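You operate a simulated robot arm through the tools that you are given. There is no shell and no other tool.

Carry out the task below with a simulated robot arm. There is one attempt and no reset: what you move stays moved.

Task
Put things in order on the top of the orange bench. At the end: the black fan from the top of the orange bench stands where the grey spool stood; the grey spool from the top of the orange bench stands where the white load card (marked "RED LED") stood; the white load card stands on top of the brown carton (marked "LAMP"); the silver steel foot from the top of the orange bench stands where the black fan stood; whatever was shut is shut again. Leave all else as you found it, and nothing knocked over.

The check looks at the end state, three seconds after you hand in, the way a careful person would. Anything else that was tipped, shoved, dropped, spilled or broken makes it a failure.

Robot
A 7-joint arm with a two-finger parallel gripper, fixed in place. Base frame: the origin is at the foot of the arm, x ahead of it, y to its left, z up; the work surface is at about z = 0. Readings come in m, degrees, newtons and seconds.
With the tool pointing down near the work surface it reaches from about 0.22 to 0.58 m from the base axis. Its first joint turns from -66.0 to 66.0 degrees. Payload 2.5 kg.
The tool frame sits at the grasp point between the pads (the TCP): z along the fingers, y along the line on which they close. The tips reach 0.023 m beyond it. Largest opening 0.094 m; finger width 0.038, thickness 0.01; the body of the gripper, 0.054 by 0.096 m, starts 0.039 m behind the TCP.
Orientation is that of the tool frame in the base frame, as [roll, pitch, yaw] about the fixed x, y, z axes, in that order (R = Rz(yaw) Ry(pitch) Rx(roll)). With the fingers straight down and closing along the base's y, the tool's x points along the base's -x, its y along +y and its z along -z.

Tools
- The arm moves only by the tool play_rows. Its argument "deltas" is a list of rows, each a list of 7 numbers: the shift along the tool's x, y, z in m, then the turn, a rotation vector about the tool's x, y, z in degrees, then the opening, from 0 (shut) to 1 (fully open). In form: [[dx, dy, dz, wx, wy, wz, claw], ...]. A call has 1 to 20 rows; each row is the pose to reach, as a shift and turn from the pose commanded when the call began, along the tool's axes at that moment. Rows are played at 5 a second. More than 0.05 m and 8.6 degrees between two rows, or a gripper value outside its range, and nothing of the call is played. Where a pose cannot be reached the arm comes as near as it can. A force on the tool above 40 N (or 10 N above the force at the start of the call, whichever is more), or a blocked arm, ends the call early, and 0.2 s more pass. The fingers move at their own pace (about 0.108 m/s each) and stop on an object; they squeeze with about 22 N. The grip force told is the motor's: it shows also when the fingers shut on nothing. Time passes only in rows, and 0.2 s behind the last, so rows that repeat a pose let the fingers close. The reply holds the time, the measured pose of the TCP, the force on the tool along the base axes, the opening and the grip force, in the units named above and with some noise, with the torque about the TCP (base axes, N m) and any sound that the robot's microphone picked up.
- Cameras (640 x 400 px; columns grow to the right, rows downward): "scene" is fixed at [0.1103, -0.4019, 0.5405]; the picture's right is [0.90, -0.45, 0.00], its down [-0.27, -0.55, -0.79] and it looks along [0.35, 0.71, -0.61] (base axes); focal length 289 px, centre (320, 200). "wrist" rides on the gripper at [0.086, 0.016, -0.075] in the tool frame; the picture's right is [-0.18, 0.98, 0.00], its down [-0.58, -0.11, -0.81] and it looks along [-0.79, -0.15, 0.59] (tool axes); focal length 243 px, centre (320, 200). There is no depth. A picture from a camera that has moved, and an enlarged one, comes with that camera's place and axes in the base frame and with its lens.
- camera(camera): a new picture of that camera. The clock stands still meanwhile.
- close_up(camera, box): a new picture of the part [left, top, right, bottom] of that camera's present view, enlarged. The clock stands still meanwhile.
- hand_in(): hands the job in; it is judged then, once.

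Nothing tells you positions but the pictures and the camera data. Unless the task says otherwise, let go and move clear before handing in.

The tools are called after "Call:" by a JSON object that holds its "op" and its "data". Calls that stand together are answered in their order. play_rows: Moves the arm, as the interface text tells. Its arguments: {"type":"object","properties":{"deltas":{"type":"array"}},"required":["deltas"]} The other tools are called the same way: camera (camera) takes a picture; close_up (camera, box) takes an enlarged picture of a part of a camera's view; hand_in () hands the job in.

At the start:

```text
t: 0.0
position: [0.366, 0.1016, 0.3494]
tool_rot: [179.9, 0.1, -179.9]
ft_force: [-0.2, 0.9, 0.4]
torque: [0.01, 0.0, -0.01]
grip_width: 0.0939
grasp_force: 0.1
```

scene: 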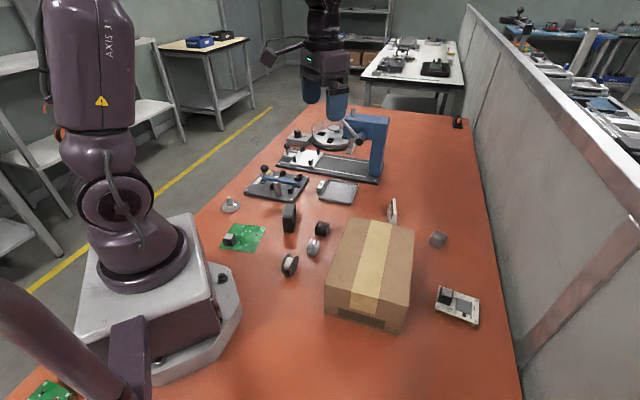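
wrist: 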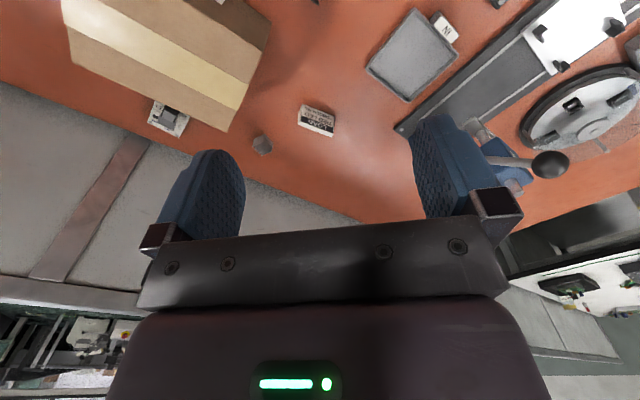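

I see an orange bench with a carton, a few small parts (fan, spools, a steel foot, a card) and some fixtures. I'll look closer at each area before moving anything.

Call:
{"op": "close_up", "data": {"camera": "scene", "box": [200, 160, 360, 290]}}

Call:
{"op": "close_up", "data": {"camera": "scene", "box": [320, 180, 500, 340]}}

Call:
{"op": "close_up", "data": {"camera": "scene", "box": [230, 90, 410, 220]}}

Call:
{"op": "close_up", "data": {"camera": "wrist", "box": [60, 0, 380, 200]}}

```text
3.08 times, centred on (280, 225) of scene
camera zoom: at [0.1103, -0.4019, 0.5405], right [0.9, -0.45, 0.0], down [-0.27, -0.55, -0.79], along [0.35, 0.71, -0.61], focal length 888 px, centre (443, 123)
```

zoom: 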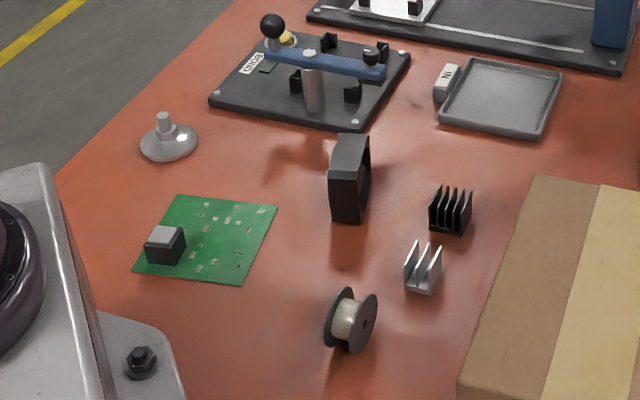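

```text
2.50 times, centred on (410, 260) of scene
camera zoom: at [0.1103, -0.4019, 0.5405], right [0.9, -0.45, 0.0], down [-0.27, -0.55, -0.79], along [0.35, 0.71, -0.61], focal length 722 px, centre (95, 50)
```

zoom: 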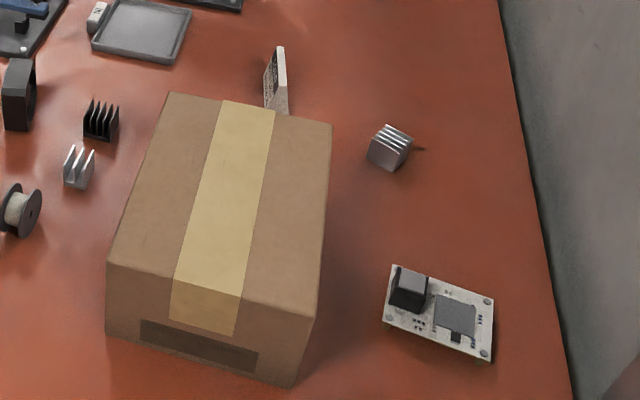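

```text
3.08 times, centred on (320, 155) of scene
camera zoom: at [0.1103, -0.4019, 0.5405], right [0.9, -0.45, 0.0], down [-0.27, -0.55, -0.79], along [0.35, 0.71, -0.61], focal length 888 px, centre (320, 338)
```

zoom: 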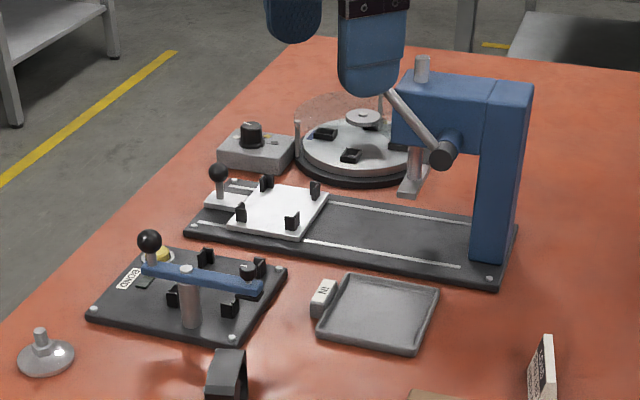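

```text
2.00 times, centred on (220, 100) of wrist
camera zoom: at [0.2802, 0.1172, 0.4259], right [0.18, 0.98, 0.0], down [0.58, -0.11, 0.81], along [0.79, -0.15, -0.59], focal length 485 px, centre (520, 400)
```

zoom: 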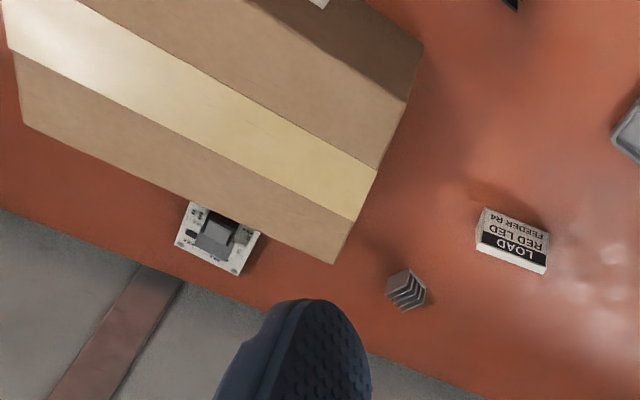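

The fan, grey spool and steel foot are left of the carton, and the RED LED card stands behind it. I'll zoom in further on the card and the spool to get sizes and directions.

Call:
{"op": "close_up", "data": {"camera": "wrist", "box": [280, 90, 360, 140]}}

Call:
{"op": "close_up", "data": {"camera": "scene", "box": [360, 180, 424, 220]}}

Call:
{"op": "close_up", "data": {"camera": "scene", "box": [264, 235, 344, 285]}}

Call:
{"op": "close_up", "data": {"camera": "scene", "box": [264, 195, 344, 245]}}

Call:
{"op": "close_up", "data": {"camera": "scene", "box": [205, 185, 269, 225]}}

```text
8.00 times, centred on (320, 115) of wrist
camera zoom: at [0.2802, 0.1172, 0.4259], right [0.18, 0.98, 0.0], down [0.58, -0.11, 0.81], along [0.79, -0.15, -0.59], focal length 1941 px, centre (320, 880)
```

zoom: 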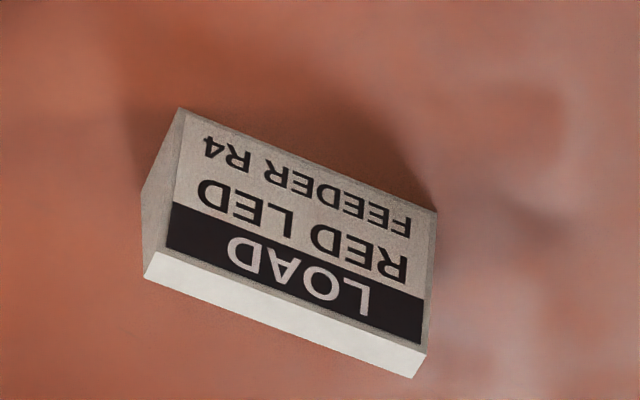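

```text
10.00 times, centred on (392, 200) of scene
camera zoom: at [0.1103, -0.4019, 0.5405], right [0.9, -0.45, 0.0], down [-0.27, -0.55, -0.79], along [0.35, 0.71, -0.61], focal length 2887 px, centre (-400, 200)
```

zoom: 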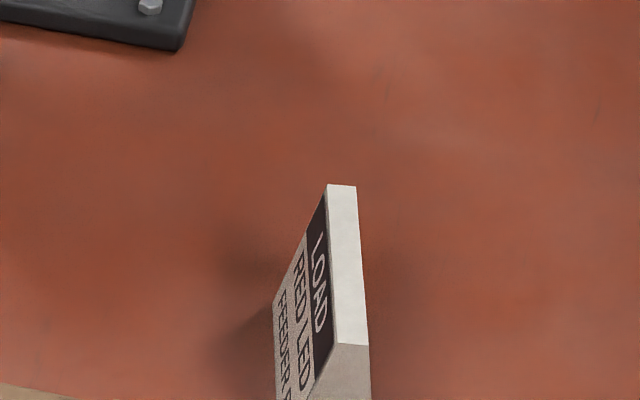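

```text
8.00 times, centred on (304, 260) of scene
camera zoom: at [0.1103, -0.4019, 0.5405], right [0.9, -0.45, 0.0], down [-0.27, -0.55, -0.79], along [0.35, 0.71, -0.61], focal length 2310 px, centre (448, -280)
```

zoom: 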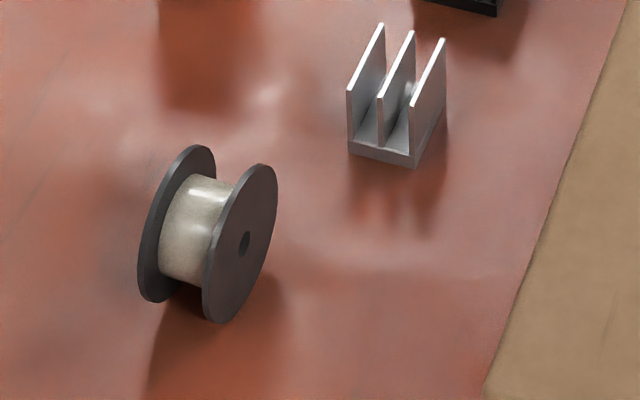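

```text
8.00 times, centred on (304, 220) of scene
camera zoom: at [0.1103, -0.4019, 0.5405], right [0.9, -0.45, 0.0], down [-0.27, -0.55, -0.79], along [0.35, 0.71, -0.61], focal length 2310 px, centre (448, 40)
```

zoom: 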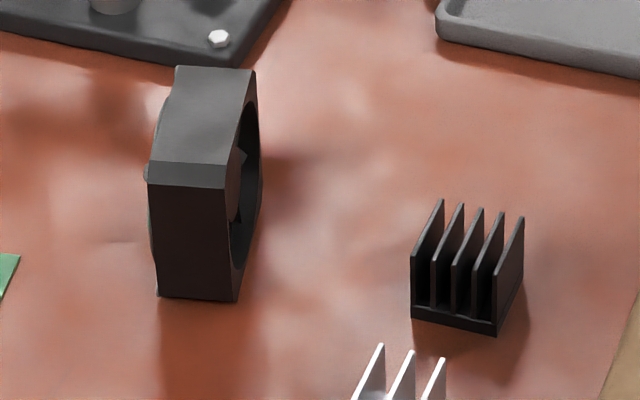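

```text
10.00 times, centred on (237, 205) of scene
camera zoom: at [0.1103, -0.4019, 0.5405], right [0.9, -0.45, 0.0], down [-0.27, -0.55, -0.79], along [0.35, 0.71, -0.61], focal length 2887 px, centre (1150, 150)
```

zoom: 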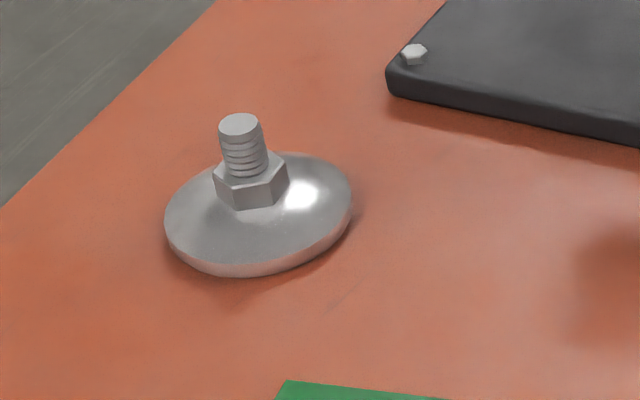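

The card is a wedge about 0.069 wide, 0.025 deep and 0.045 high at roughly (0.565, 0.056), facing the robot's left. The carton top is at about z = 0.095, centred near (0.384, -0.096). I'll go above the card first, turned so the fingers close along its width.

Call:
{"op": "play_rows", "data": {"deltas": [[-0.02, -0.0046, 0.0, 0, 0, 3.3, 1], [-0.04, -0.0091, 0.015, 0, 0, 6.6, 1], [-0.06, -0.0137, 0.03, 0, 0, 9.9, 1], [-0.08, -0.0182, 0.045, 0, 0, 13.2, 1], [-0.1, -0.0228, 0.06, 0, 0, 16.5, 1], [-0.12, -0.0274, 0.08, 0, 0, 19.8, 1], [-0.14, -0.0319, 0.1, 0, 0, 23.1, 1], [-0.16, -0.0365, 0.12, 0, 0, 26.4, 1], [-0.18, -0.041, 0.14, 0, 0, 29.7, 1], [-0.199, -0.0456, 0.16, 0, 0, 33, 1], [-0.199, -0.0456, 0.17, 0, 0, 35, 1], [-0.199, -0.0456, 0.17, 0, 0, 35, 1]]}}

Call:
{"op": "camera", "data": {"camera": "wrist"}}

Call:
{"op": "camera", "data": {"camera": "scene"}}

```text
t: 2.6
position: [0.5666, 0.0564, 0.1799]
tool_rot: [180.0, 0.0, 145.0]
ft_force: [0.1, 0.4, 0.0]
torque: [-0.01, -0.01, -0.01]
grip_width: 0.0942
grasp_force: 0.0
```

```text
taken
camera wrist: at [0.5045, 0.1184, 0.2559], right [0.71, 0.7, 0.0], down [0.41, -0.42, 0.81], along [0.56, -0.58, -0.59], focal length 243 px, centre (320, 200)
```

wrist: 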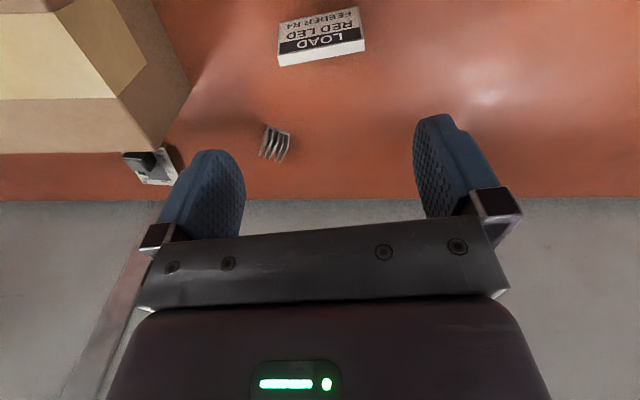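

```text
taken
```

scene: 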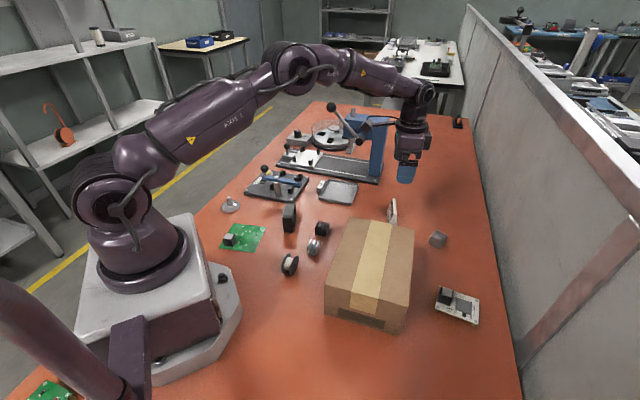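

The gripper is above the card, and its front is visible near the top of the wrist view. I'll take a close-up to pin down the card's position and angle.

Call:
{"op": "close_up", "data": {"camera": "wrist", "box": [270, 0, 374, 65]}}

```text
6.15 times, centred on (322, 32) of wrist
camera zoom: at [0.5045, 0.1184, 0.2559], right [0.71, 0.7, 0.0], down [0.41, -0.42, 0.81], along [0.56, -0.58, -0.59], focal length 1493 px, centre (308, 1231)
```

zoom: 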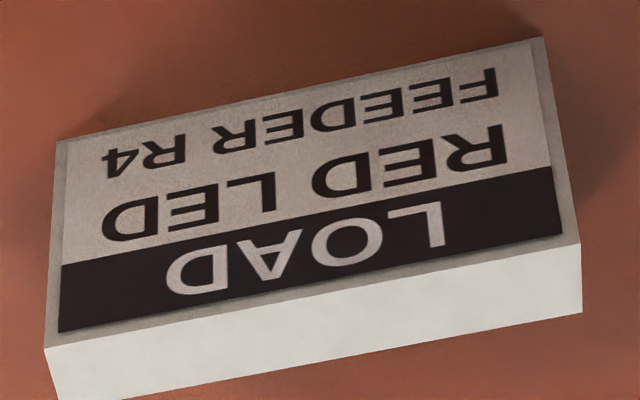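

The card's centre comes out at (0.566, 0.056), with its long side at 54.8°, so the gripper is already lined up. I'll go straight down to about z = 0.03.

Call:
{"op": "play_rows", "data": {"deltas": [[0, 0, 0.02, 0, 0, 0, 1], [0, 0, 0.045, 0, 0, 0, 1], [0, 0, 0.07, 0, 0, 0, 1], [0, 0, 0.09, 0, 0, 0, 1], [0, 0, 0.105, 0, 0, 0, 1], [0, 0, 0.118, 0, 0, 0, 1], [0, 0, 0.13, 0, 0, 0, 1], [0, 0, 0.14, 0, 0, 0, 1], [0, 0, 0.149, 0, 0, 0, 1], [0, 0, 0.149, 0, 0, 0, 1]]}}

Call:
{"op": "camera", "data": {"camera": "wrist"}}

```text
t: 4.8
position: [0.5645, 0.0547, 0.0307]
tool_rot: [180.0, 0.1, 145.0]
ft_force: [-1.0, -0.1, 1.0]
torque: [-0.01, 0.03, 0.0]
grip_width: 0.094
grasp_force: 0.0
```

```text
taken
camera wrist: at [0.5037, 0.1181, 0.1064], right [0.71, 0.7, 0.0], down [0.41, -0.42, 0.81], along [0.56, -0.58, -0.59], focal length 243 px, centre (320, 200)
```

wrist: 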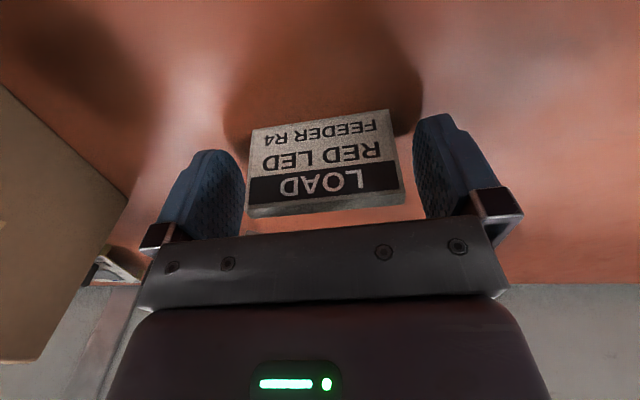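

The card sits between the open fingers with room on both sides. I'll close on it and lift it a little to check the hold.

Call:
{"op": "play_rows", "data": {"deltas": [[0, 0, 0, 0, 0, 0, 0.8], [0, 0, 0, 0, 0, 0, 0.7], [0, 0, 0, 0, 0, 0, 0.6], [0, 0, 0, 0, 0, 0, 0.6], [0, 0, -0.005, 0, 0, 0, 0.6], [0, 0, -0.015, 0, 0, 0, 0.6], [0, 0, -0.025, 0, 0, 0, 0.6], [0, 0, -0.025, 0, 0, 0, 0.6]]}}

Call:
{"op": "camera", "data": {"camera": "wrist"}}

```text
t: 6.6
position: [0.5642, 0.0566, 0.0565]
tool_rot: [-180.0, 0.1, 145.0]
ft_force: [0.9, 0.2, -0.5]
torque: [-0.02, -0.02, -0.04]
grip_width: 0.0688
grasp_force: 21.8
```

```text
taken
camera wrist: at [0.5037, 0.1189, 0.1322], right [0.71, 0.7, 0.0], down [0.41, -0.42, 0.81], along [0.56, -0.58, -0.59], focal length 243 px, centre (320, 200)
```

wrist: 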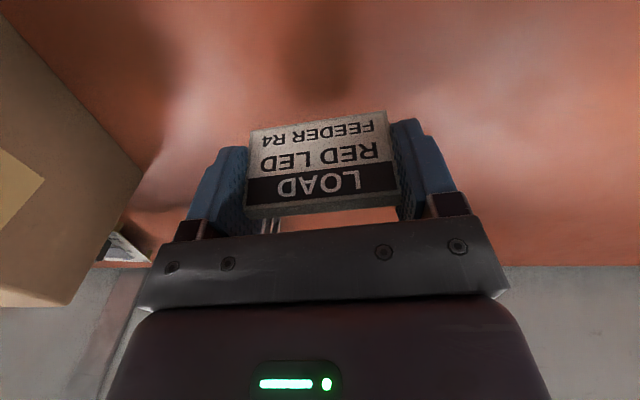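

The card is held, 0.0688 wide. I'll raise it well above the carton and carry it over the carton's centre.

Call:
{"op": "play_rows", "data": {"deltas": [[0, 0, -0.02, 0, 0, 0, 0.6], [0, 0, -0.05, 0, 0, 0, 0.6], [0, 0, -0.08, 0, 0, 0, 0.6], [0, 0, -0.11, 0, 0, 0, 0.6], [0, 0, -0.13, 0, 0, 0, 0.6], [0.006, -0.022, -0.14, 0, 0, 0, 0.6], [0.013, -0.047, -0.14, 0, 0, 0, 0.6], [0.02, -0.075, -0.14, 0, 0, 0, 0.6], [0.028, -0.105, -0.14, 0, 0, 0, 0.6], [0.036, -0.135, -0.14, 0, 0, 0, 0.6], [0.044, -0.165, -0.14, 0, 0, 0, 0.6], [0.052, -0.193, -0.14, 0, 0, 0, 0.6], [0.058, -0.215, -0.14, 0, 0, 0, 0.6], [0.0613, -0.2289, -0.13, 0, 0, 0, 0.6], [0.0613, -0.2289, -0.12, 0, 0, 0, 0.6], [0.0613, -0.2289, -0.12, 0, 0, 0, 0.6]]}}

Call:
{"op": "camera", "data": {"camera": "wrist"}}

Call:
{"op": "camera", "data": {"camera": "scene"}}

```text
t: 10.0
position: [0.3852, -0.0955, 0.1768]
tool_rot: [179.9, 0.0, 145.0]
ft_force: [0.2, -0.8, 0.8]
torque: [0.0, 0.01, 0.03]
grip_width: 0.0686
grasp_force: 22.3
```

```text
taken
camera wrist: at [0.3229, -0.0343, 0.2517], right [0.71, 0.7, 0.0], down [0.41, -0.42, 0.81], along [0.56, -0.58, -0.59], focal length 243 px, centre (320, 200)
```

wrist: 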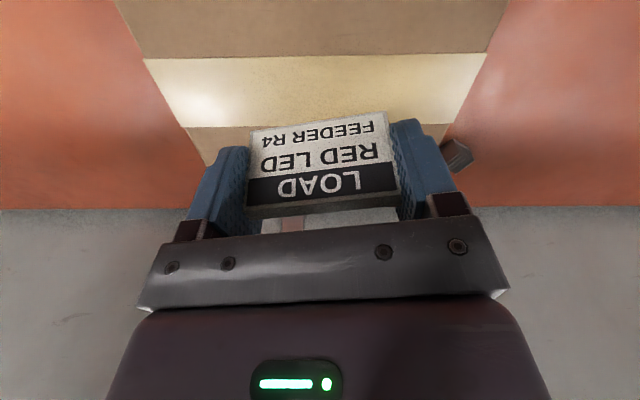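

```text
taken
```

scene: 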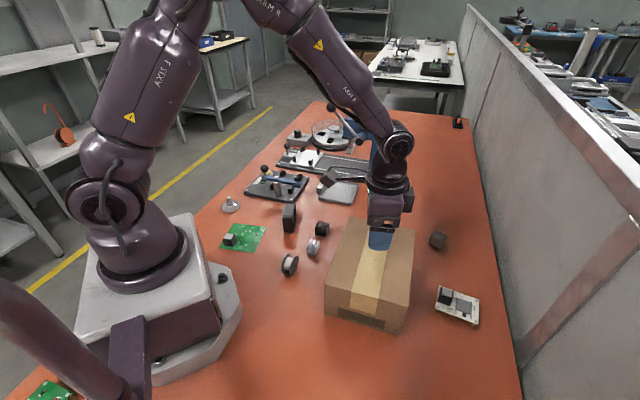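

The card is over the middle of the carton, still upright. I'll lower it until it is close to the top, then check the gap.

Call:
{"op": "play_rows", "data": {"deltas": [[0, 0, 0.012, 0, 0, 0, 0.6], [0, 0, 0.024, 0, 0, 0, 0.6], [0, 0, 0.034, 0, 0, 0, 0.6], [0, 0, 0.04, 0, 0, 0, 0.6], [0, 0, 0.04, 0, 0, 0, 0.6]]}}

Call:
{"op": "close_up", "data": {"camera": "scene", "box": [320, 190, 448, 270]}}

Call:
{"op": "close_up", "data": {"camera": "wrist", "box": [160, 60, 480, 260]}}

```text
t: 11.2
position: [0.3837, -0.0968, 0.1372]
tool_rot: [-180.0, 0.0, 145.0]
ft_force: [-0.5, -0.3, -0.6]
torque: [-0.02, 0.02, 0.05]
grip_width: 0.0685
grasp_force: 21.3
```

```text
5.00 times, centred on (384, 230) of scene
camera zoom: at [0.1103, -0.4019, 0.5405], right [0.9, -0.45, 0.0], down [-0.27, -0.55, -0.79], along [0.35, 0.71, -0.61], focal length 1443 px, centre (0, 50)
```

zoom: 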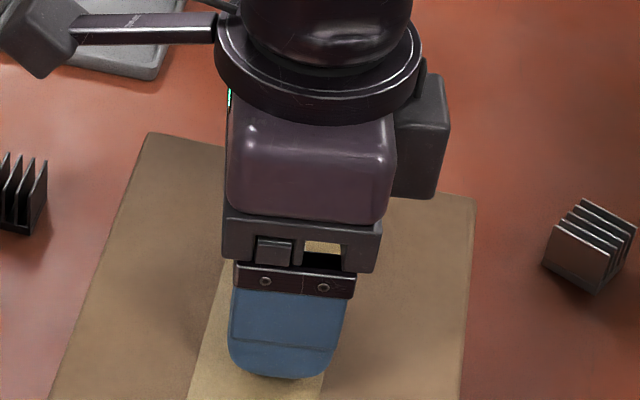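

```text
2.00 times, centred on (320, 160) of wrist
camera zoom: at [0.3226, -0.034, 0.2119], right [0.71, 0.7, 0.0], down [0.41, -0.42, 0.81], along [0.56, -0.58, -0.59], focal length 485 px, centre (320, 280)
```

zoom: 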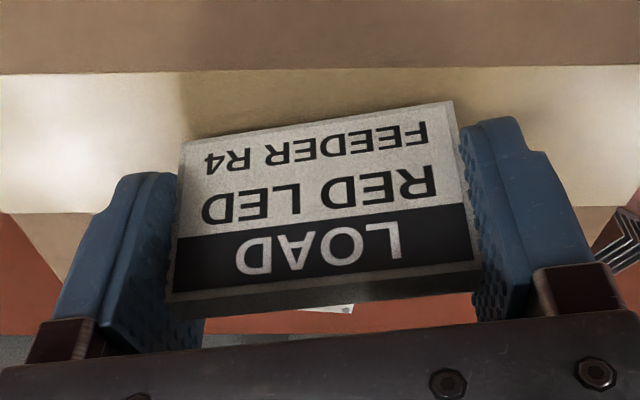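

The card is about 1 cm above the carton. I'll lower it in small steps and watch the force.

Call:
{"op": "play_rows", "data": {"deltas": [[0, 0, 0.002, 0, 0, 0, 0.6], [0, 0, 0.004, 0, 0, 0, 0.6], [0, 0, 0.006, 0, 0, 0, 0.6], [0, 0, 0.006, 0, 0, 0, 0.6]]}}

```text
t: 12.2
position: [0.3837, -0.0972, 0.1298]
tool_rot: [179.9, 0.0, 145.0]
ft_force: [-1.3, -0.7, 3.9]
torque: [0.04, 0.07, 0.02]
grip_width: 0.0683
grasp_force: 22.0
```

The upward force has risen to about 4 N, so the card may be just touching. I'll go another millimetre to confirm.

Call:
{"op": "play_rows", "data": {"deltas": [[0, 0, 0.001, 0, 0, 0, 0.6], [0, 0, 0.001, 0, 0, 0, 0.6]]}}

Call:
{"op": "close_up", "data": {"camera": "wrist", "box": [160, 60, 480, 260]}}

```text
t: 12.8
position: [0.3853, -0.097, 0.1301]
tool_rot: [179.9, 0.2, 144.9]
ft_force: [-2.0, -1.4, 17.2]
torque: [-0.04, 0.12, 0.02]
grip_width: 0.0685
grasp_force: 22.6
```

```text
2.00 times, centred on (320, 160) of wrist
camera zoom: at [0.3233, -0.0339, 0.2053], right [0.71, 0.7, 0.0], down [0.41, -0.42, 0.81], along [0.57, -0.58, -0.59], focal length 485 px, centre (320, 280)
```

zoom: 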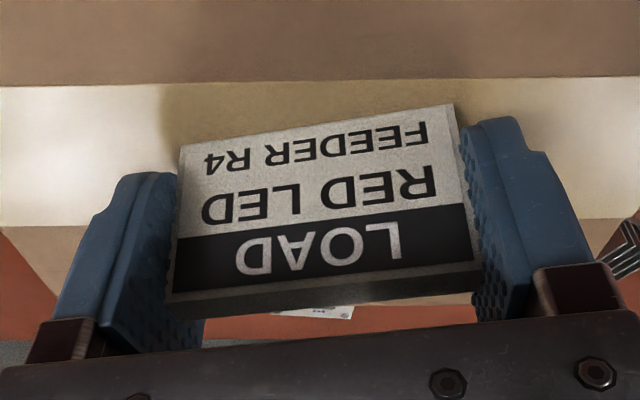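

The card is firmly on the carton now. I'll back off a millimetre, open the fingers and rise straight up.

Call:
{"op": "play_rows", "data": {"deltas": [[0, 0, -0.001, 0, 0, 0, 0.6], [0, 0, -0.001, 0, 0, 0, 0.74], [0, 0, -0.001, 0, 0, 0, 0.8], [0, 0, -0.001, 0, 0, 0, 0.95], [0, 0, -0.001, 0, 0, 0, 1], [0, 0, -0.001, 0, 0, 0, 1], [0, 0, -0.01, 0, 0, 0, 1], [0, 0, -0.025, 0, 0, 0, 1], [0, 0, -0.045, 0, 0, 0, 1], [0, 0, -0.07, 0, 0, 0, 1], [0, 0, -0.1, 0, 0, 0, 1], [0, 0, -0.13, 0, 0, 0, 1], [0, 0, -0.13, 0, 0, 0, 1]]}}

Call:
{"op": "camera", "data": {"camera": "wrist"}}

Call:
{"op": "camera", "data": {"camera": "scene"}}

```text
t: 15.6
position: [0.3839, -0.0959, 0.2601]
tool_rot: [180.0, 0.0, 145.0]
ft_force: [0.0, 0.1, 0.1]
torque: [0.0, 0.0, -0.01]
grip_width: 0.0941
grasp_force: 0.0
```

```text
taken
camera wrist: at [0.3229, -0.0339, 0.335], right [0.71, 0.7, 0.0], down [0.41, -0.42, 0.81], along [0.56, -0.58, -0.59], focal length 243 px, centre (320, 200)
```

wrist: 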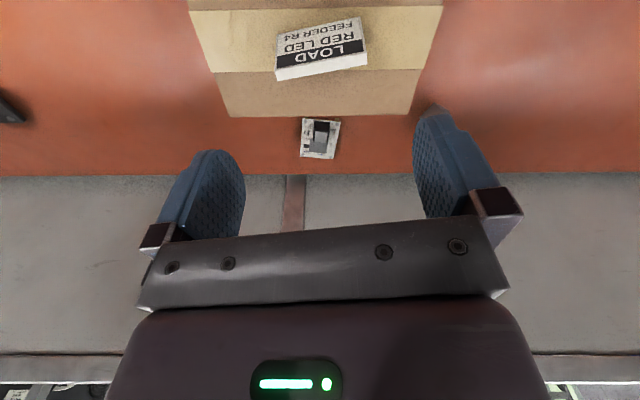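

```text
taken
```

scene: 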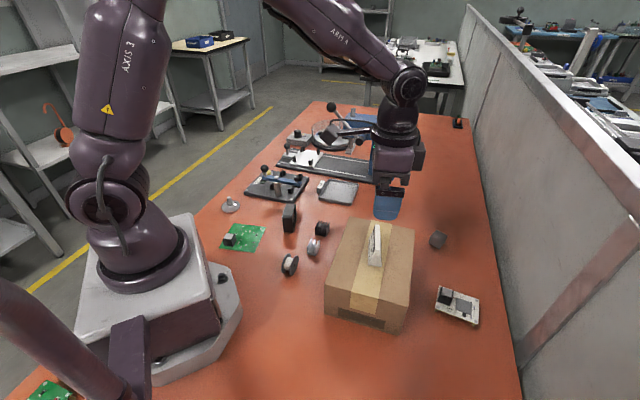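

The card stands upright on the carton. Next is the spool near (0.242, 0.013); I'll move above it with the fingers turned to close along its axis.

Call:
{"op": "play_rows", "data": {"deltas": [[0.01, 0.0005, 0, 0, 0, -5, 1], [0.025, 0.001, 0, 0, 0, -11, 1], [0.04, 0.002, 0, 0, 0, -17, 1], [0.055, 0.003, 0, 0, 0, -23, 1], [0.072, 0.0035, 0, 0, 0, -29, 1], [0.089, 0.004, 0, 0, 0, -35, 1], [0.106, 0.005, 0, 0, 0, -41, 1], [0.123, 0.006, 0.01, 0, 0, -47, 1], [0.138, 0.0065, 0.02, 0, 0, -53, 1], [0.152, 0.007, 0.03, 0, 0, -59, 1], [0.165, 0.0075, 0.04, 0, 0, -65, 1], [0.175, 0.008, 0.05, 0, 0, -71, 1], [0.1787, 0.0083, 0.06, 0, 0, -77, 1], [0.1787, 0.0083, 0.07, 0, 0, -78, 1], [0.1787, 0.0083, 0.07, 0, 0, -78, 1]]}}

Call:
{"op": "camera", "data": {"camera": "wrist"}}

Call:
{"op": "camera", "data": {"camera": "scene"}}

```text
t: 18.8
position: [0.242, 0.0129, 0.1899]
tool_rot: [-179.9, 0.0, -136.9]
ft_force: [0.1, 0.5, 0.4]
torque: [-0.01, -0.01, 0.01]
grip_width: 0.0939
grasp_force: 0.1
```

```text
taken
camera wrist: at [0.1683, -0.0346, 0.2649], right [-0.54, 0.84, 0.0], down [0.5, 0.32, 0.81], along [0.68, 0.43, -0.59], focal length 243 px, centre (320, 200)
```

wrist: 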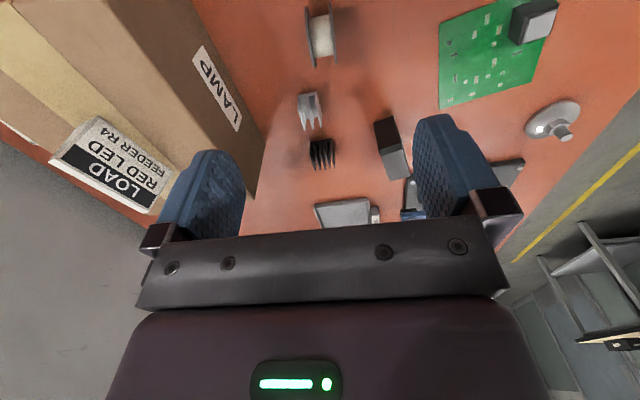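

```text
taken
```

scene: 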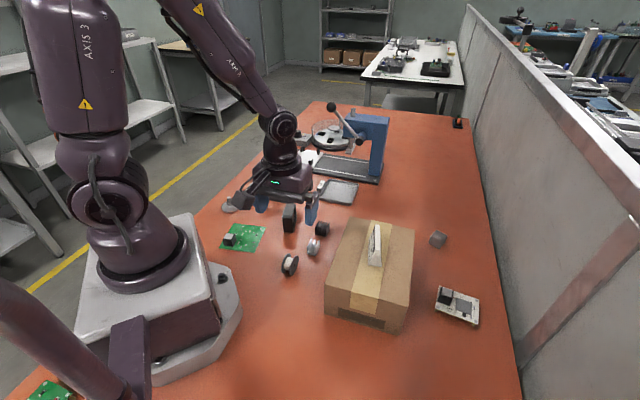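

The carton's LAMP label is visible, and the spool is under the gripper. I'll take close-ups of the spool, fan and foot from here.

Call:
{"op": "close_up", "data": {"camera": "wrist", "box": [270, 0, 374, 65]}}

Call:
{"op": "close_up", "data": {"camera": "wrist", "box": [340, 100, 436, 160]}}

Call:
{"op": "close_up", "data": {"camera": "wrist", "box": [504, 90, 600, 150]}}

```text
6.15 times, centred on (322, 32) of wrist
camera zoom: at [0.1683, -0.0346, 0.2649], right [-0.54, 0.84, 0.0], down [0.5, 0.32, 0.81], along [0.68, 0.43, -0.59], focal length 1493 px, centre (308, 1231)
```

zoom: 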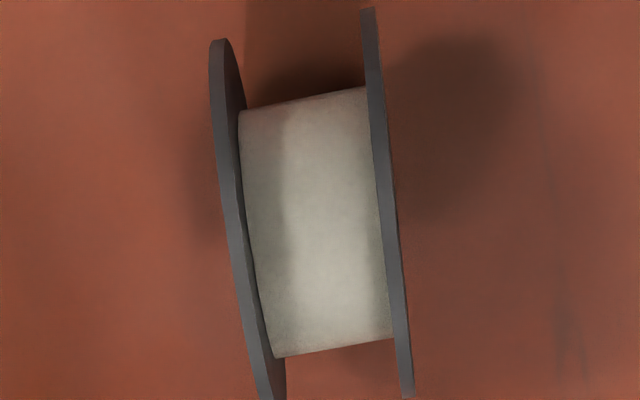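

```text
6.67 times, centred on (388, 130) of wrist
camera zoom: at [0.1683, -0.0346, 0.2649], right [-0.54, 0.84, 0.0], down [0.5, 0.32, 0.81], along [0.68, 0.43, -0.59], focal length 1618 px, centre (-133, 667)
```

zoom: 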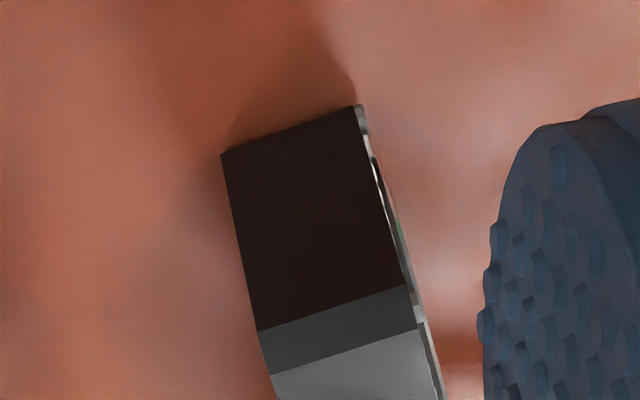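

```text
6.67 times, centred on (552, 120) of wrist
camera zoom: at [0.1683, -0.0346, 0.2649], right [-0.54, 0.84, 0.0], down [0.5, 0.32, 0.81], along [0.68, 0.43, -0.59], focal length 1618 px, centre (-1227, 733)
```

zoom: 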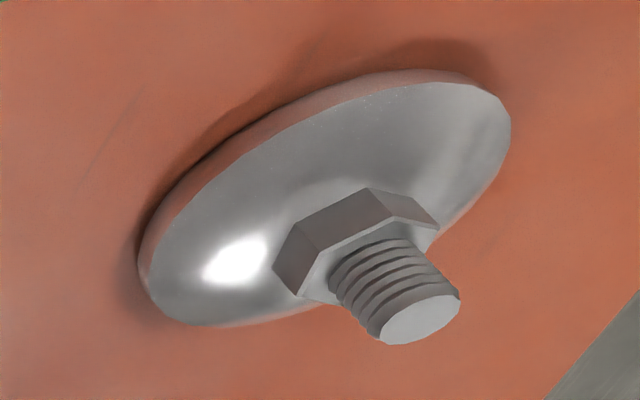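

The spool's centre is near (0.242, 0.014), and its axis lies within 1.5° of the closing line. Its place for the fan is noted, and I'll now lower over it with the fingers partly closed.

Call:
{"op": "play_rows", "data": {"deltas": [[-0.0005, 0.0009, 0.02, 0, 0, 1.4, 0.65], [-0.0005, 0.0009, 0.045, 0, 0, 1.4, 0.65], [-0.0005, 0.0009, 0.07, 0, 0, 1.4, 0.65], [-0.0005, 0.0009, 0.09, 0, 0, 1.4, 0.65], [-0.0005, 0.0009, 0.1, 0, 0, 1.4, 0.65], [-0.0005, 0.0009, 0.1, 0, 0, 1.4, 0.65]]}}

Call:
{"op": "camera", "data": {"camera": "wrist"}}

```text
t: 20.2
position: [0.241, 0.0132, 0.0881]
tool_rot: [180.0, 0.0, -138.4]
ft_force: [0.9, 0.6, -0.1]
torque: [-0.01, -0.01, 0.0]
grip_width: 0.0608
grasp_force: 0.2
```

```text
taken
camera wrist: at [0.1668, -0.0319, 0.1641], right [-0.52, 0.86, 0.0], down [0.51, 0.3, 0.81], along [0.69, 0.42, -0.59], focal length 243 px, centre (320, 200)
```

wrist: 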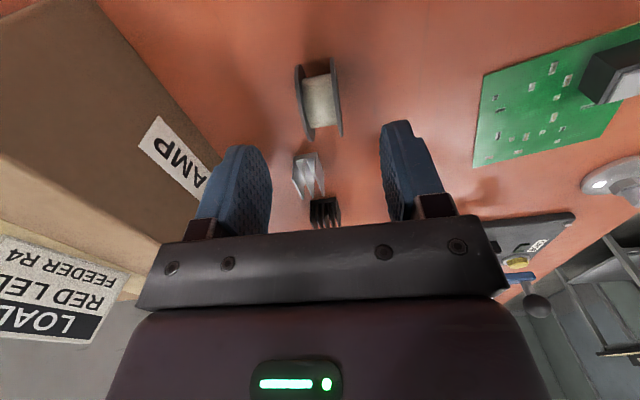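

The spool sits centred between the fingers from this height. I'll lower the rest of the way and look before closing.

Call:
{"op": "play_rows", "data": {"deltas": [[0, 0, 0.012, 0, 0, 0, 0.65], [0, 0, 0.024, 0, 0, 0, 0.65], [0, 0, 0.036, 0, 0, 0, 0.65], [0, 0, 0.047, 0, 0, 0, 0.65], [0, 0, 0.055, 0, 0, 0, 0.65], [0, 0, 0.06, 0, 0, 0, 0.65], [0, 0, 0.06, 0, 0, 0, 0.65]]}}

Call:
{"op": "camera", "data": {"camera": "wrist"}}

Call:
{"op": "close_up", "data": {"camera": "scene", "box": [200, 160, 360, 290]}}

```text
t: 21.8
position: [0.2415, 0.0136, 0.0291]
tool_rot: [179.9, 0.1, -138.4]
ft_force: [-1.0, 0.4, 0.3]
torque: [0.0, 0.0, -0.03]
grip_width: 0.0614
grasp_force: 0.0
```

```text
taken
camera wrist: at [0.1668, -0.0324, 0.1044], right [-0.52, 0.86, 0.0], down [0.51, 0.31, 0.81], along [0.69, 0.42, -0.59], focal length 243 px, centre (320, 200)
```

wrist: 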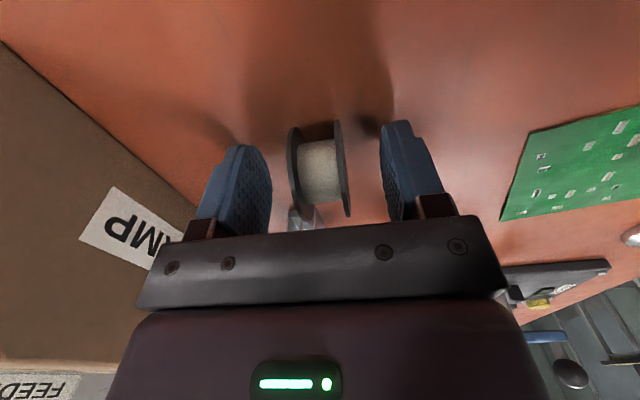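

```text
3.08 times, centred on (280, 225) of scene
camera zoom: at [0.1103, -0.4019, 0.5405], right [0.9, -0.45, 0.0], down [-0.27, -0.55, -0.79], along [0.35, 0.71, -0.61], focal length 888 px, centre (443, 123)
```

zoom: 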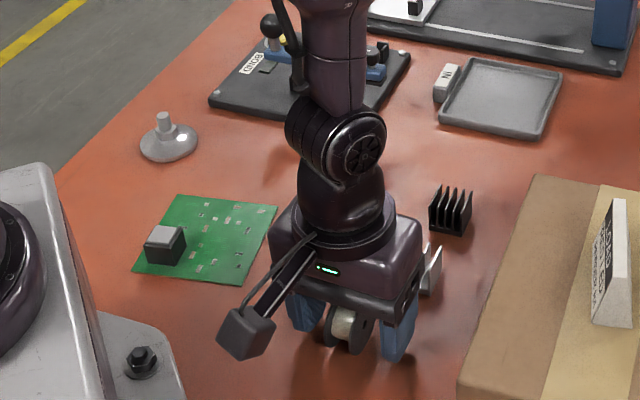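

The spool is between the fingers and nothing is touched. I'll close gently and lift a little.

Call:
{"op": "play_rows", "data": {"deltas": [[0, 0, 0, 0, 0, 0, 0.5], [0, 0, 0, 0, 0, 0, 0.35], [0, 0, 0, 0, 0, 0, 0.2], [0, 0, 0, 0, 0, 0, 0.1], [0, 0, 0, 0, 0, 0, 0.1], [0, 0, -0.006, 0, 0, 0, 0.1], [0, 0, -0.016, 0, 0, 0, 0.1], [0, 0, -0.03, 0, 0, 0, 0.1], [0, 0, -0.03, 0, 0, 0, 0.1]]}}

Call:
{"op": "camera", "data": {"camera": "wrist"}}

```text
t: 23.8
position: [0.2411, 0.0151, 0.0585]
tool_rot: [-179.9, -0.1, -138.4]
ft_force: [-0.4, -0.2, -1.6]
torque: [0.0, 0.0, 0.01]
grip_width: 0.0213
grasp_force: 21.6
```

```text
taken
camera wrist: at [0.1669, -0.0323, 0.1346], right [-0.52, 0.86, 0.0], down [0.51, 0.3, 0.81], along [0.69, 0.42, -0.59], focal length 243 px, centre (320, 200)
```

wrist: 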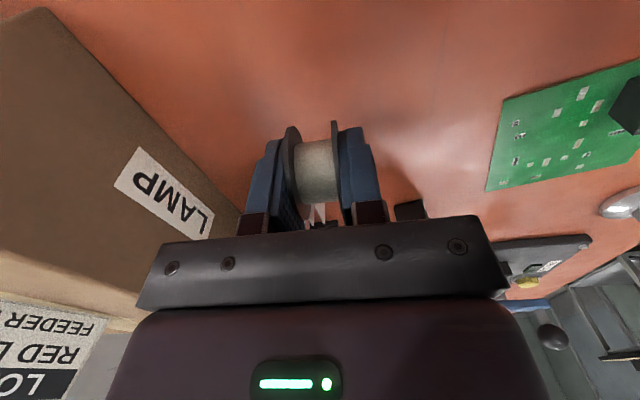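

The spool is held firmly, 0.0213 across. I'll lift it high, carry it over to the card's old place and turn it to a comfortable angle on the way.

Call:
{"op": "play_rows", "data": {"deltas": [[0, 0, -0.02, 0, 0, 0, 0.1], [0, 0, -0.05, 0, 0, 0, 0.1], [0, 0, -0.08, 0, 0, 0, 0.1], [0, 0, -0.11, 0, 0, 0, 0.1], [0, 0, -0.14, 0, 0, 0, 0.1], [-0.0135, -0.0092, -0.155, 0, 0, 1.8, 0.1], [-0.0338, -0.0229, -0.16, 0, 0, 4.5, 0.1], [-0.0609, -0.0413, -0.16, 0, 0, 8, 0.1], [-0.0879, -0.0596, -0.16, 0, 0, 11.6, 0.1], [-0.115, -0.078, -0.16, 0, 0, 15.1, 0.1], [-0.142, -0.0963, -0.16, 0, 0, 18.7, 0.1], [-0.1691, -0.1147, -0.16, 0, 0, 22.2, 0.1], [-0.1961, -0.133, -0.16, 0, 0, 25.8, 0.1], [-0.2218, -0.1505, -0.16, 0, 0, 29.2, 0.1], [-0.2434, -0.1652, -0.16, 0, 0, 32, 0.1], [-0.2597, -0.1762, -0.155, 0, 0, 34.2, 0.1], [-0.2705, -0.1835, -0.15, 0, 0, 35.6, 0.1], [-0.2705, -0.1835, -0.13, 0, 0, 35.6, 0.1], [-0.2705, -0.1835, -0.11, 0, 0, 35.6, 0.1], [-0.2705, -0.1835, -0.1, 0, 0, 35.6, 0.1]]}}

Call:
{"op": "camera", "data": {"camera": "wrist"}}

Call:
{"op": "camera", "data": {"camera": "scene"}}

```text
t: 28.0
position: [0.567, 0.0566, 0.1595]
tool_rot: [-180.0, 0.1, -174.0]
ft_force: [-0.3, 0.0, 0.4]
torque: [0.01, -0.02, 0.01]
grip_width: 0.0212
grasp_force: 22.3
```

```text
taken
camera wrist: at [0.4786, 0.0627, 0.2347], right [0.08, 1.0, 0.0], down [0.59, -0.05, 0.81], along [0.8, -0.06, -0.59], focal length 243 px, centre (320, 200)
```

wrist: 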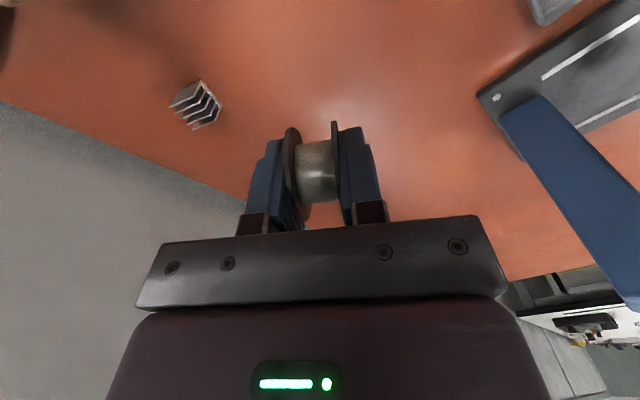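

```text
taken
```

scene: 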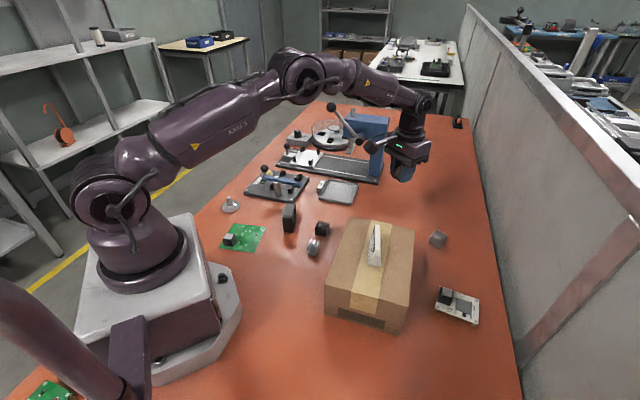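

The spool is over the card's old spot. I'll lower it to just above the bench, then ease it down.

Call:
{"op": "play_rows", "data": {"deltas": [[0, 0, 0.02, 0, 0, 0, 0.1], [0, 0, 0.045, 0, 0, 0, 0.1], [0, 0, 0.07, 0, 0, 0, 0.1], [0, 0, 0.09, 0, 0, 0, 0.1], [0, 0, 0.105, 0, 0, 0, 0.1], [0, 0, 0.116, 0, 0, 0, 0.1], [0, 0, 0.123, 0, 0, 0, 0.1], [0, 0, 0.1265, 0, 0, 0, 0.1], [0, 0, 0.128, 0, 0, 0, 0.1], [0, 0, 0.128, 0, 0, 0, 0.1]]}}

Call:
{"op": "camera", "data": {"camera": "wrist"}}

```text
t: 30.2
position: [0.5678, 0.0563, 0.0304]
tool_rot: [179.9, 0.1, -174.0]
ft_force: [0.8, -1.3, -1.5]
torque: [0.01, 0.03, 0.02]
grip_width: 0.0212
grasp_force: 22.1
```

```text
taken
camera wrist: at [0.4789, 0.0629, 0.1066], right [0.08, 1.0, 0.0], down [0.59, -0.05, 0.81], along [0.8, -0.06, -0.59], focal length 243 px, centre (320, 200)
```

wrist: 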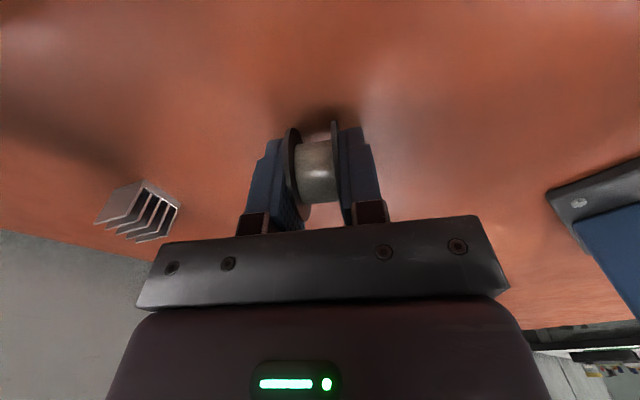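

The spool is about 2 mm above the bench. I'll ease it down in half-millimetre steps.

Call:
{"op": "play_rows", "data": {"deltas": [[0, 0, 0.0007, 0, 0, 0, 0.1], [0, 0, 0.0014, 0, 0, 0, 0.1], [0, 0, 0.0014, 0, 0, 0, 0.1]]}}

```text
t: 31.0
position: [0.5659, 0.0563, 0.03]
tool_rot: [-179.9, 0.1, -174.0]
ft_force: [-0.3, -0.4, 0.2]
torque: [0.02, -0.01, -0.01]
grip_width: 0.0214
grasp_force: 21.9
```

Call:
{"op": "play_rows", "data": {"deltas": [[0, 0, 0.0005, 0, 0, 0, 0.1], [0, 0, 0.001, 0, 0, 0, 0.1], [0, 0, 0.001, 0, 0, 0, 0.1]]}}

```text
t: 31.8
position: [0.5661, 0.0576, 0.0289]
tool_rot: [-180.0, 0.0, -174.0]
ft_force: [-0.5, 0.5, 1.9]
torque: [0.01, 0.01, -0.02]
grip_width: 0.0212
grasp_force: 21.9
```

The upward force is starting to rise (1.9 N). I'll go half a millimetre more to confirm contact.

Call:
{"op": "play_rows", "data": {"deltas": [[0, 0, 0.0005, 0, 0, 0, 0.1], [0, 0, 0.0005, 0, 0, 0, 0.1]]}}

Call:
{"op": "camera", "data": {"camera": "wrist"}}

```text
t: 32.4
position: [0.5671, 0.0562, 0.0281]
tool_rot: [-180.0, 0.0, -174.1]
ft_force: [-1.8, 0.4, 9.5]
torque: [0.01, 0.07, 0.02]
grip_width: 0.0208
grasp_force: 22.3
```

```text
taken
camera wrist: at [0.4791, 0.0631, 0.1042], right [0.08, 1.0, 0.0], down [0.59, -0.05, 0.81], along [0.8, -0.06, -0.59], focal length 243 px, centre (320, 200)
```

wrist: 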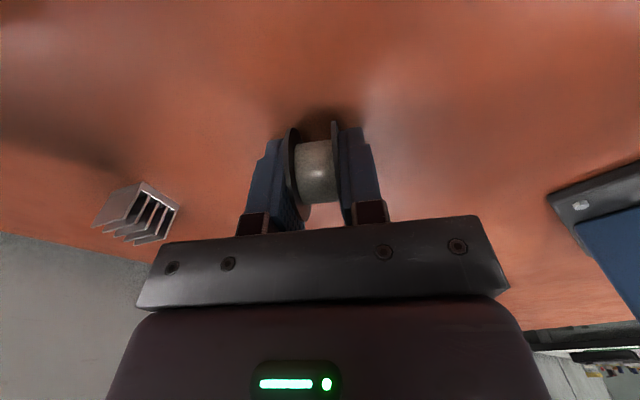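

Contact is confirmed at 9.5 N. I'll relieve the pressure slightly, open the fingers in small steps so the spool doesn't roll, and rise.

Call:
{"op": "play_rows", "data": {"deltas": [[0, 0, -0.0006, 0, 0, 0, 0.1], [0, 0, -0.0006, 0, 0, 0, 0.1], [0, 0, -0.0006, 0, 0, 0, 0.24], [0, 0, -0.0006, 0, 0, 0, 0.27], [0, 0, -0.0006, 0, 0, 0, 0.33], [0, 0, -0.0006, 0, 0, 0, 0.45], [0, 0, -0.0006, 0, 0, 0, 0.6], [0, 0, -0.0006, 0, 0, 0, 0.65], [0, 0, -0.0006, 0, 0, 0, 0.65]]}}

Call:
{"op": "camera", "data": {"camera": "wrist"}}

```text
t: 34.4
position: [0.5662, 0.0572, 0.0288]
tool_rot: [-180.0, 0.0, -174.0]
ft_force: [0.0, 0.8, 0.4]
torque: [-0.02, -0.02, 0.01]
grip_width: 0.061
grasp_force: 0.0
```

```text
taken
camera wrist: at [0.4786, 0.063, 0.1043], right [0.08, 1.0, 0.0], down [0.59, -0.05, 0.81], along [0.8, -0.06, -0.59], focal length 243 px, centre (320, 200)
```

wrist: 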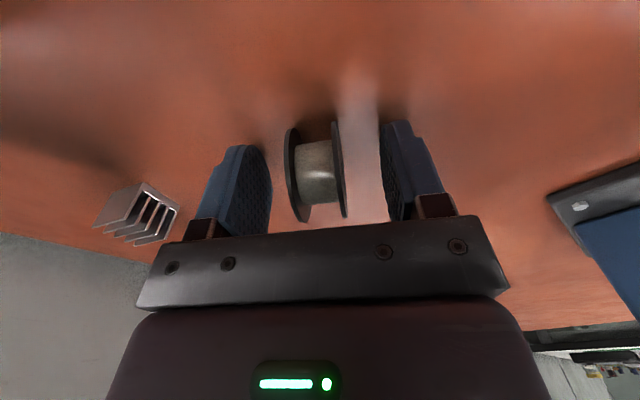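

The spool stands free between the fingers. I'll rise straight up and check that it stays put.

Call:
{"op": "play_rows", "data": {"deltas": [[0, 0, -0.008, 0, 0, 0, 0.65], [0, 0, -0.02, 0, 0, 0, 0.65], [0, 0, -0.04, 0, 0, 0, 0.65], [0, 0, -0.065, 0, 0, 0, 0.65], [0, 0, -0.095, 0, 0, 0, 0.65], [0, 0, -0.125, 0, 0, 0, 0.65], [0, 0, -0.155, 0, 0, 0, 0.65], [0, 0, -0.18, 0, 0, 0, 0.65], [0, 0, -0.18, 0, 0, 0, 0.65]]}}

Call:
{"op": "camera", "data": {"camera": "wrist"}}

Call:
{"op": "camera", "data": {"camera": "scene"}}

```text
t: 36.4
position: [0.5674, 0.0567, 0.2104]
tool_rot: [-179.9, 0.1, -174.0]
ft_force: [-0.9, 0.4, -0.1]
torque: [-0.01, -0.04, -0.05]
grip_width: 0.0608
grasp_force: 0.0
```

```text
taken
camera wrist: at [0.4789, 0.0635, 0.2855], right [0.08, 1.0, 0.0], down [0.59, -0.05, 0.81], along [0.8, -0.06, -0.59], focal length 243 px, centre (320, 200)
```

wrist: 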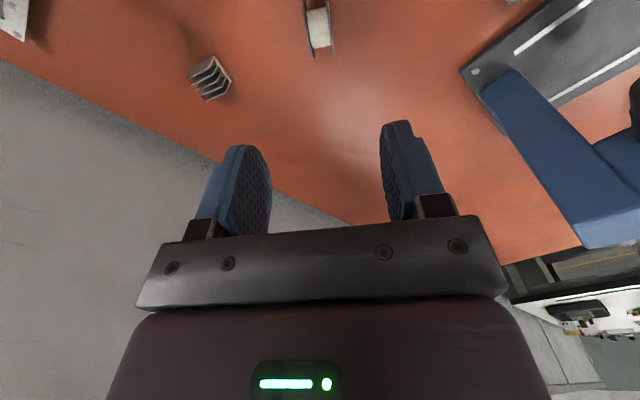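

```text
taken
```

scene: 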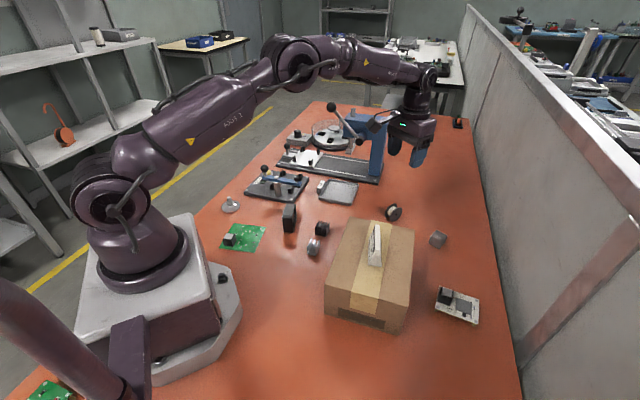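

The spool stands on the card's old spot and hasn't rolled. Next is the fan at about (0.298, 0.155), 60 × 60 × 25 mm; I'll grip it across its width by the frame sides.

Call:
{"op": "play_rows", "data": {"deltas": [[0.012, 0.006, 0, 0, 0, 2, 1], [0.036, 0.018, 0, 0, 0, 5.5, 1], [0.062, 0.031, 0, 0, 0, 9, 1], [0.088, 0.043, 0, 0, 0, 13, 1], [0.114, 0.056, 0, 0, 0, 17, 1], [0.14, 0.069, 0, 0, 0, 21, 1], [0.166, 0.082, 0, 0, 0, 25, 1], [0.192, 0.095, 0, 0, 0, 29, 1], [0.218, 0.107, 0, 0, 0, 33, 1], [0.24, 0.118, 0.005, 0, 0, 36, 1], [0.256, 0.1261, 0.015, 0, 0, 37.1, 1], [0.256, 0.1261, 0.0184, 0, 0, 37.1, 1], [0.256, 0.1261, 0.0184, 0, 0, 37.1, 1]]}}

Call:
{"op": "camera", "data": {"camera": "wrist"}}

Call:
{"op": "camera", "data": {"camera": "scene"}}

```text
t: 39.2
position: [0.2971, 0.1555, 0.1904]
tool_rot: [-180.0, -0.1, 148.9]
ft_force: [0.3, 0.3, 0.9]
torque: [0.0, -0.02, 0.02]
grip_width: 0.0937
grasp_force: 0.0
```

```text
taken
camera wrist: at [0.2326, 0.2129, 0.2661], right [0.67, 0.75, 0.0], down [0.44, -0.39, 0.81], along [0.6, -0.54, -0.59], focal length 243 px, centre (320, 200)
```

wrist: 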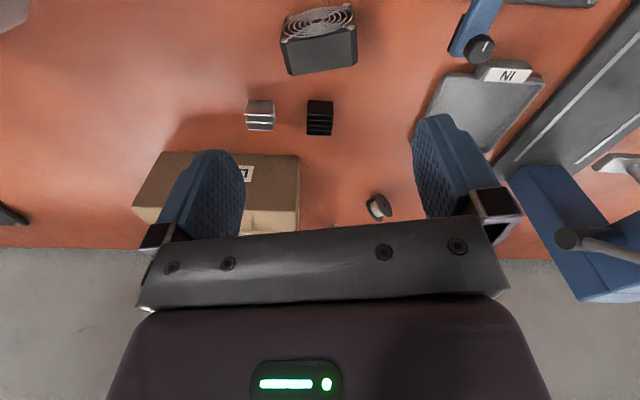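

```text
taken
```

scene: 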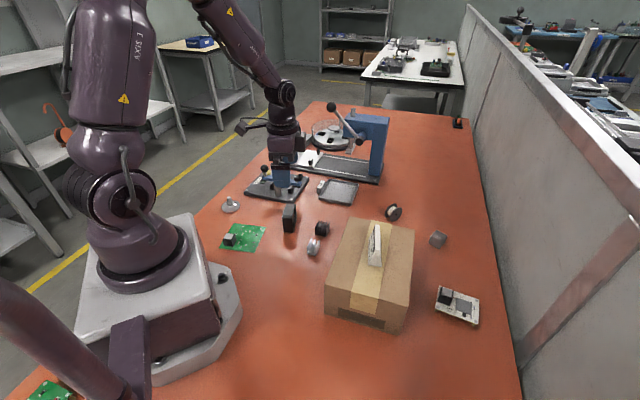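

Call:
{"op": "close_up", "data": {"camera": "wrist", "box": [256, 0, 384, 80]}}

Call:
{"op": "close_up", "data": {"camera": "wrist", "box": [230, 80, 350, 155]}}

```text
5.00 times, centred on (320, 40) of wrist
camera zoom: at [0.2326, 0.2129, 0.2661], right [0.67, 0.75, 0.0], down [0.44, -0.39, 0.81], along [0.6, -0.54, -0.59], focal length 1213 px, centre (320, 1000)
```

zoom: 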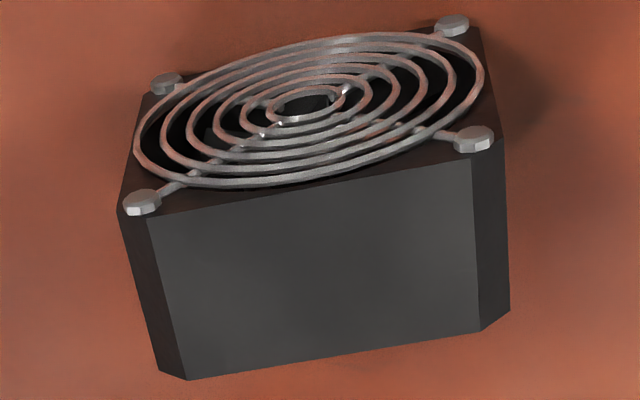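

```text
5.33 times, centred on (290, 118) of wrist
camera zoom: at [0.2326, 0.2129, 0.2661], right [0.67, 0.75, 0.0], down [0.44, -0.39, 0.81], along [0.6, -0.54, -0.59], focal length 1294 px, centre (480, 640)
```

zoom: 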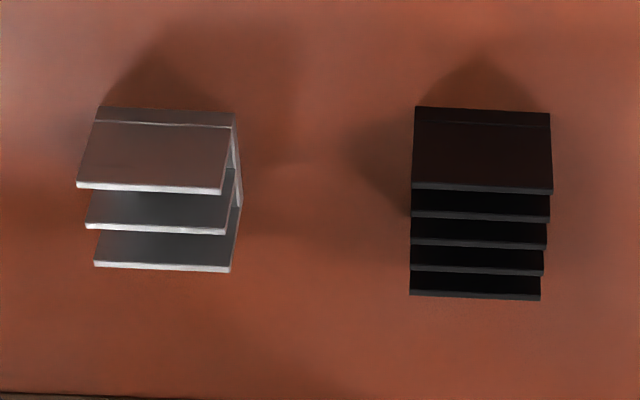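

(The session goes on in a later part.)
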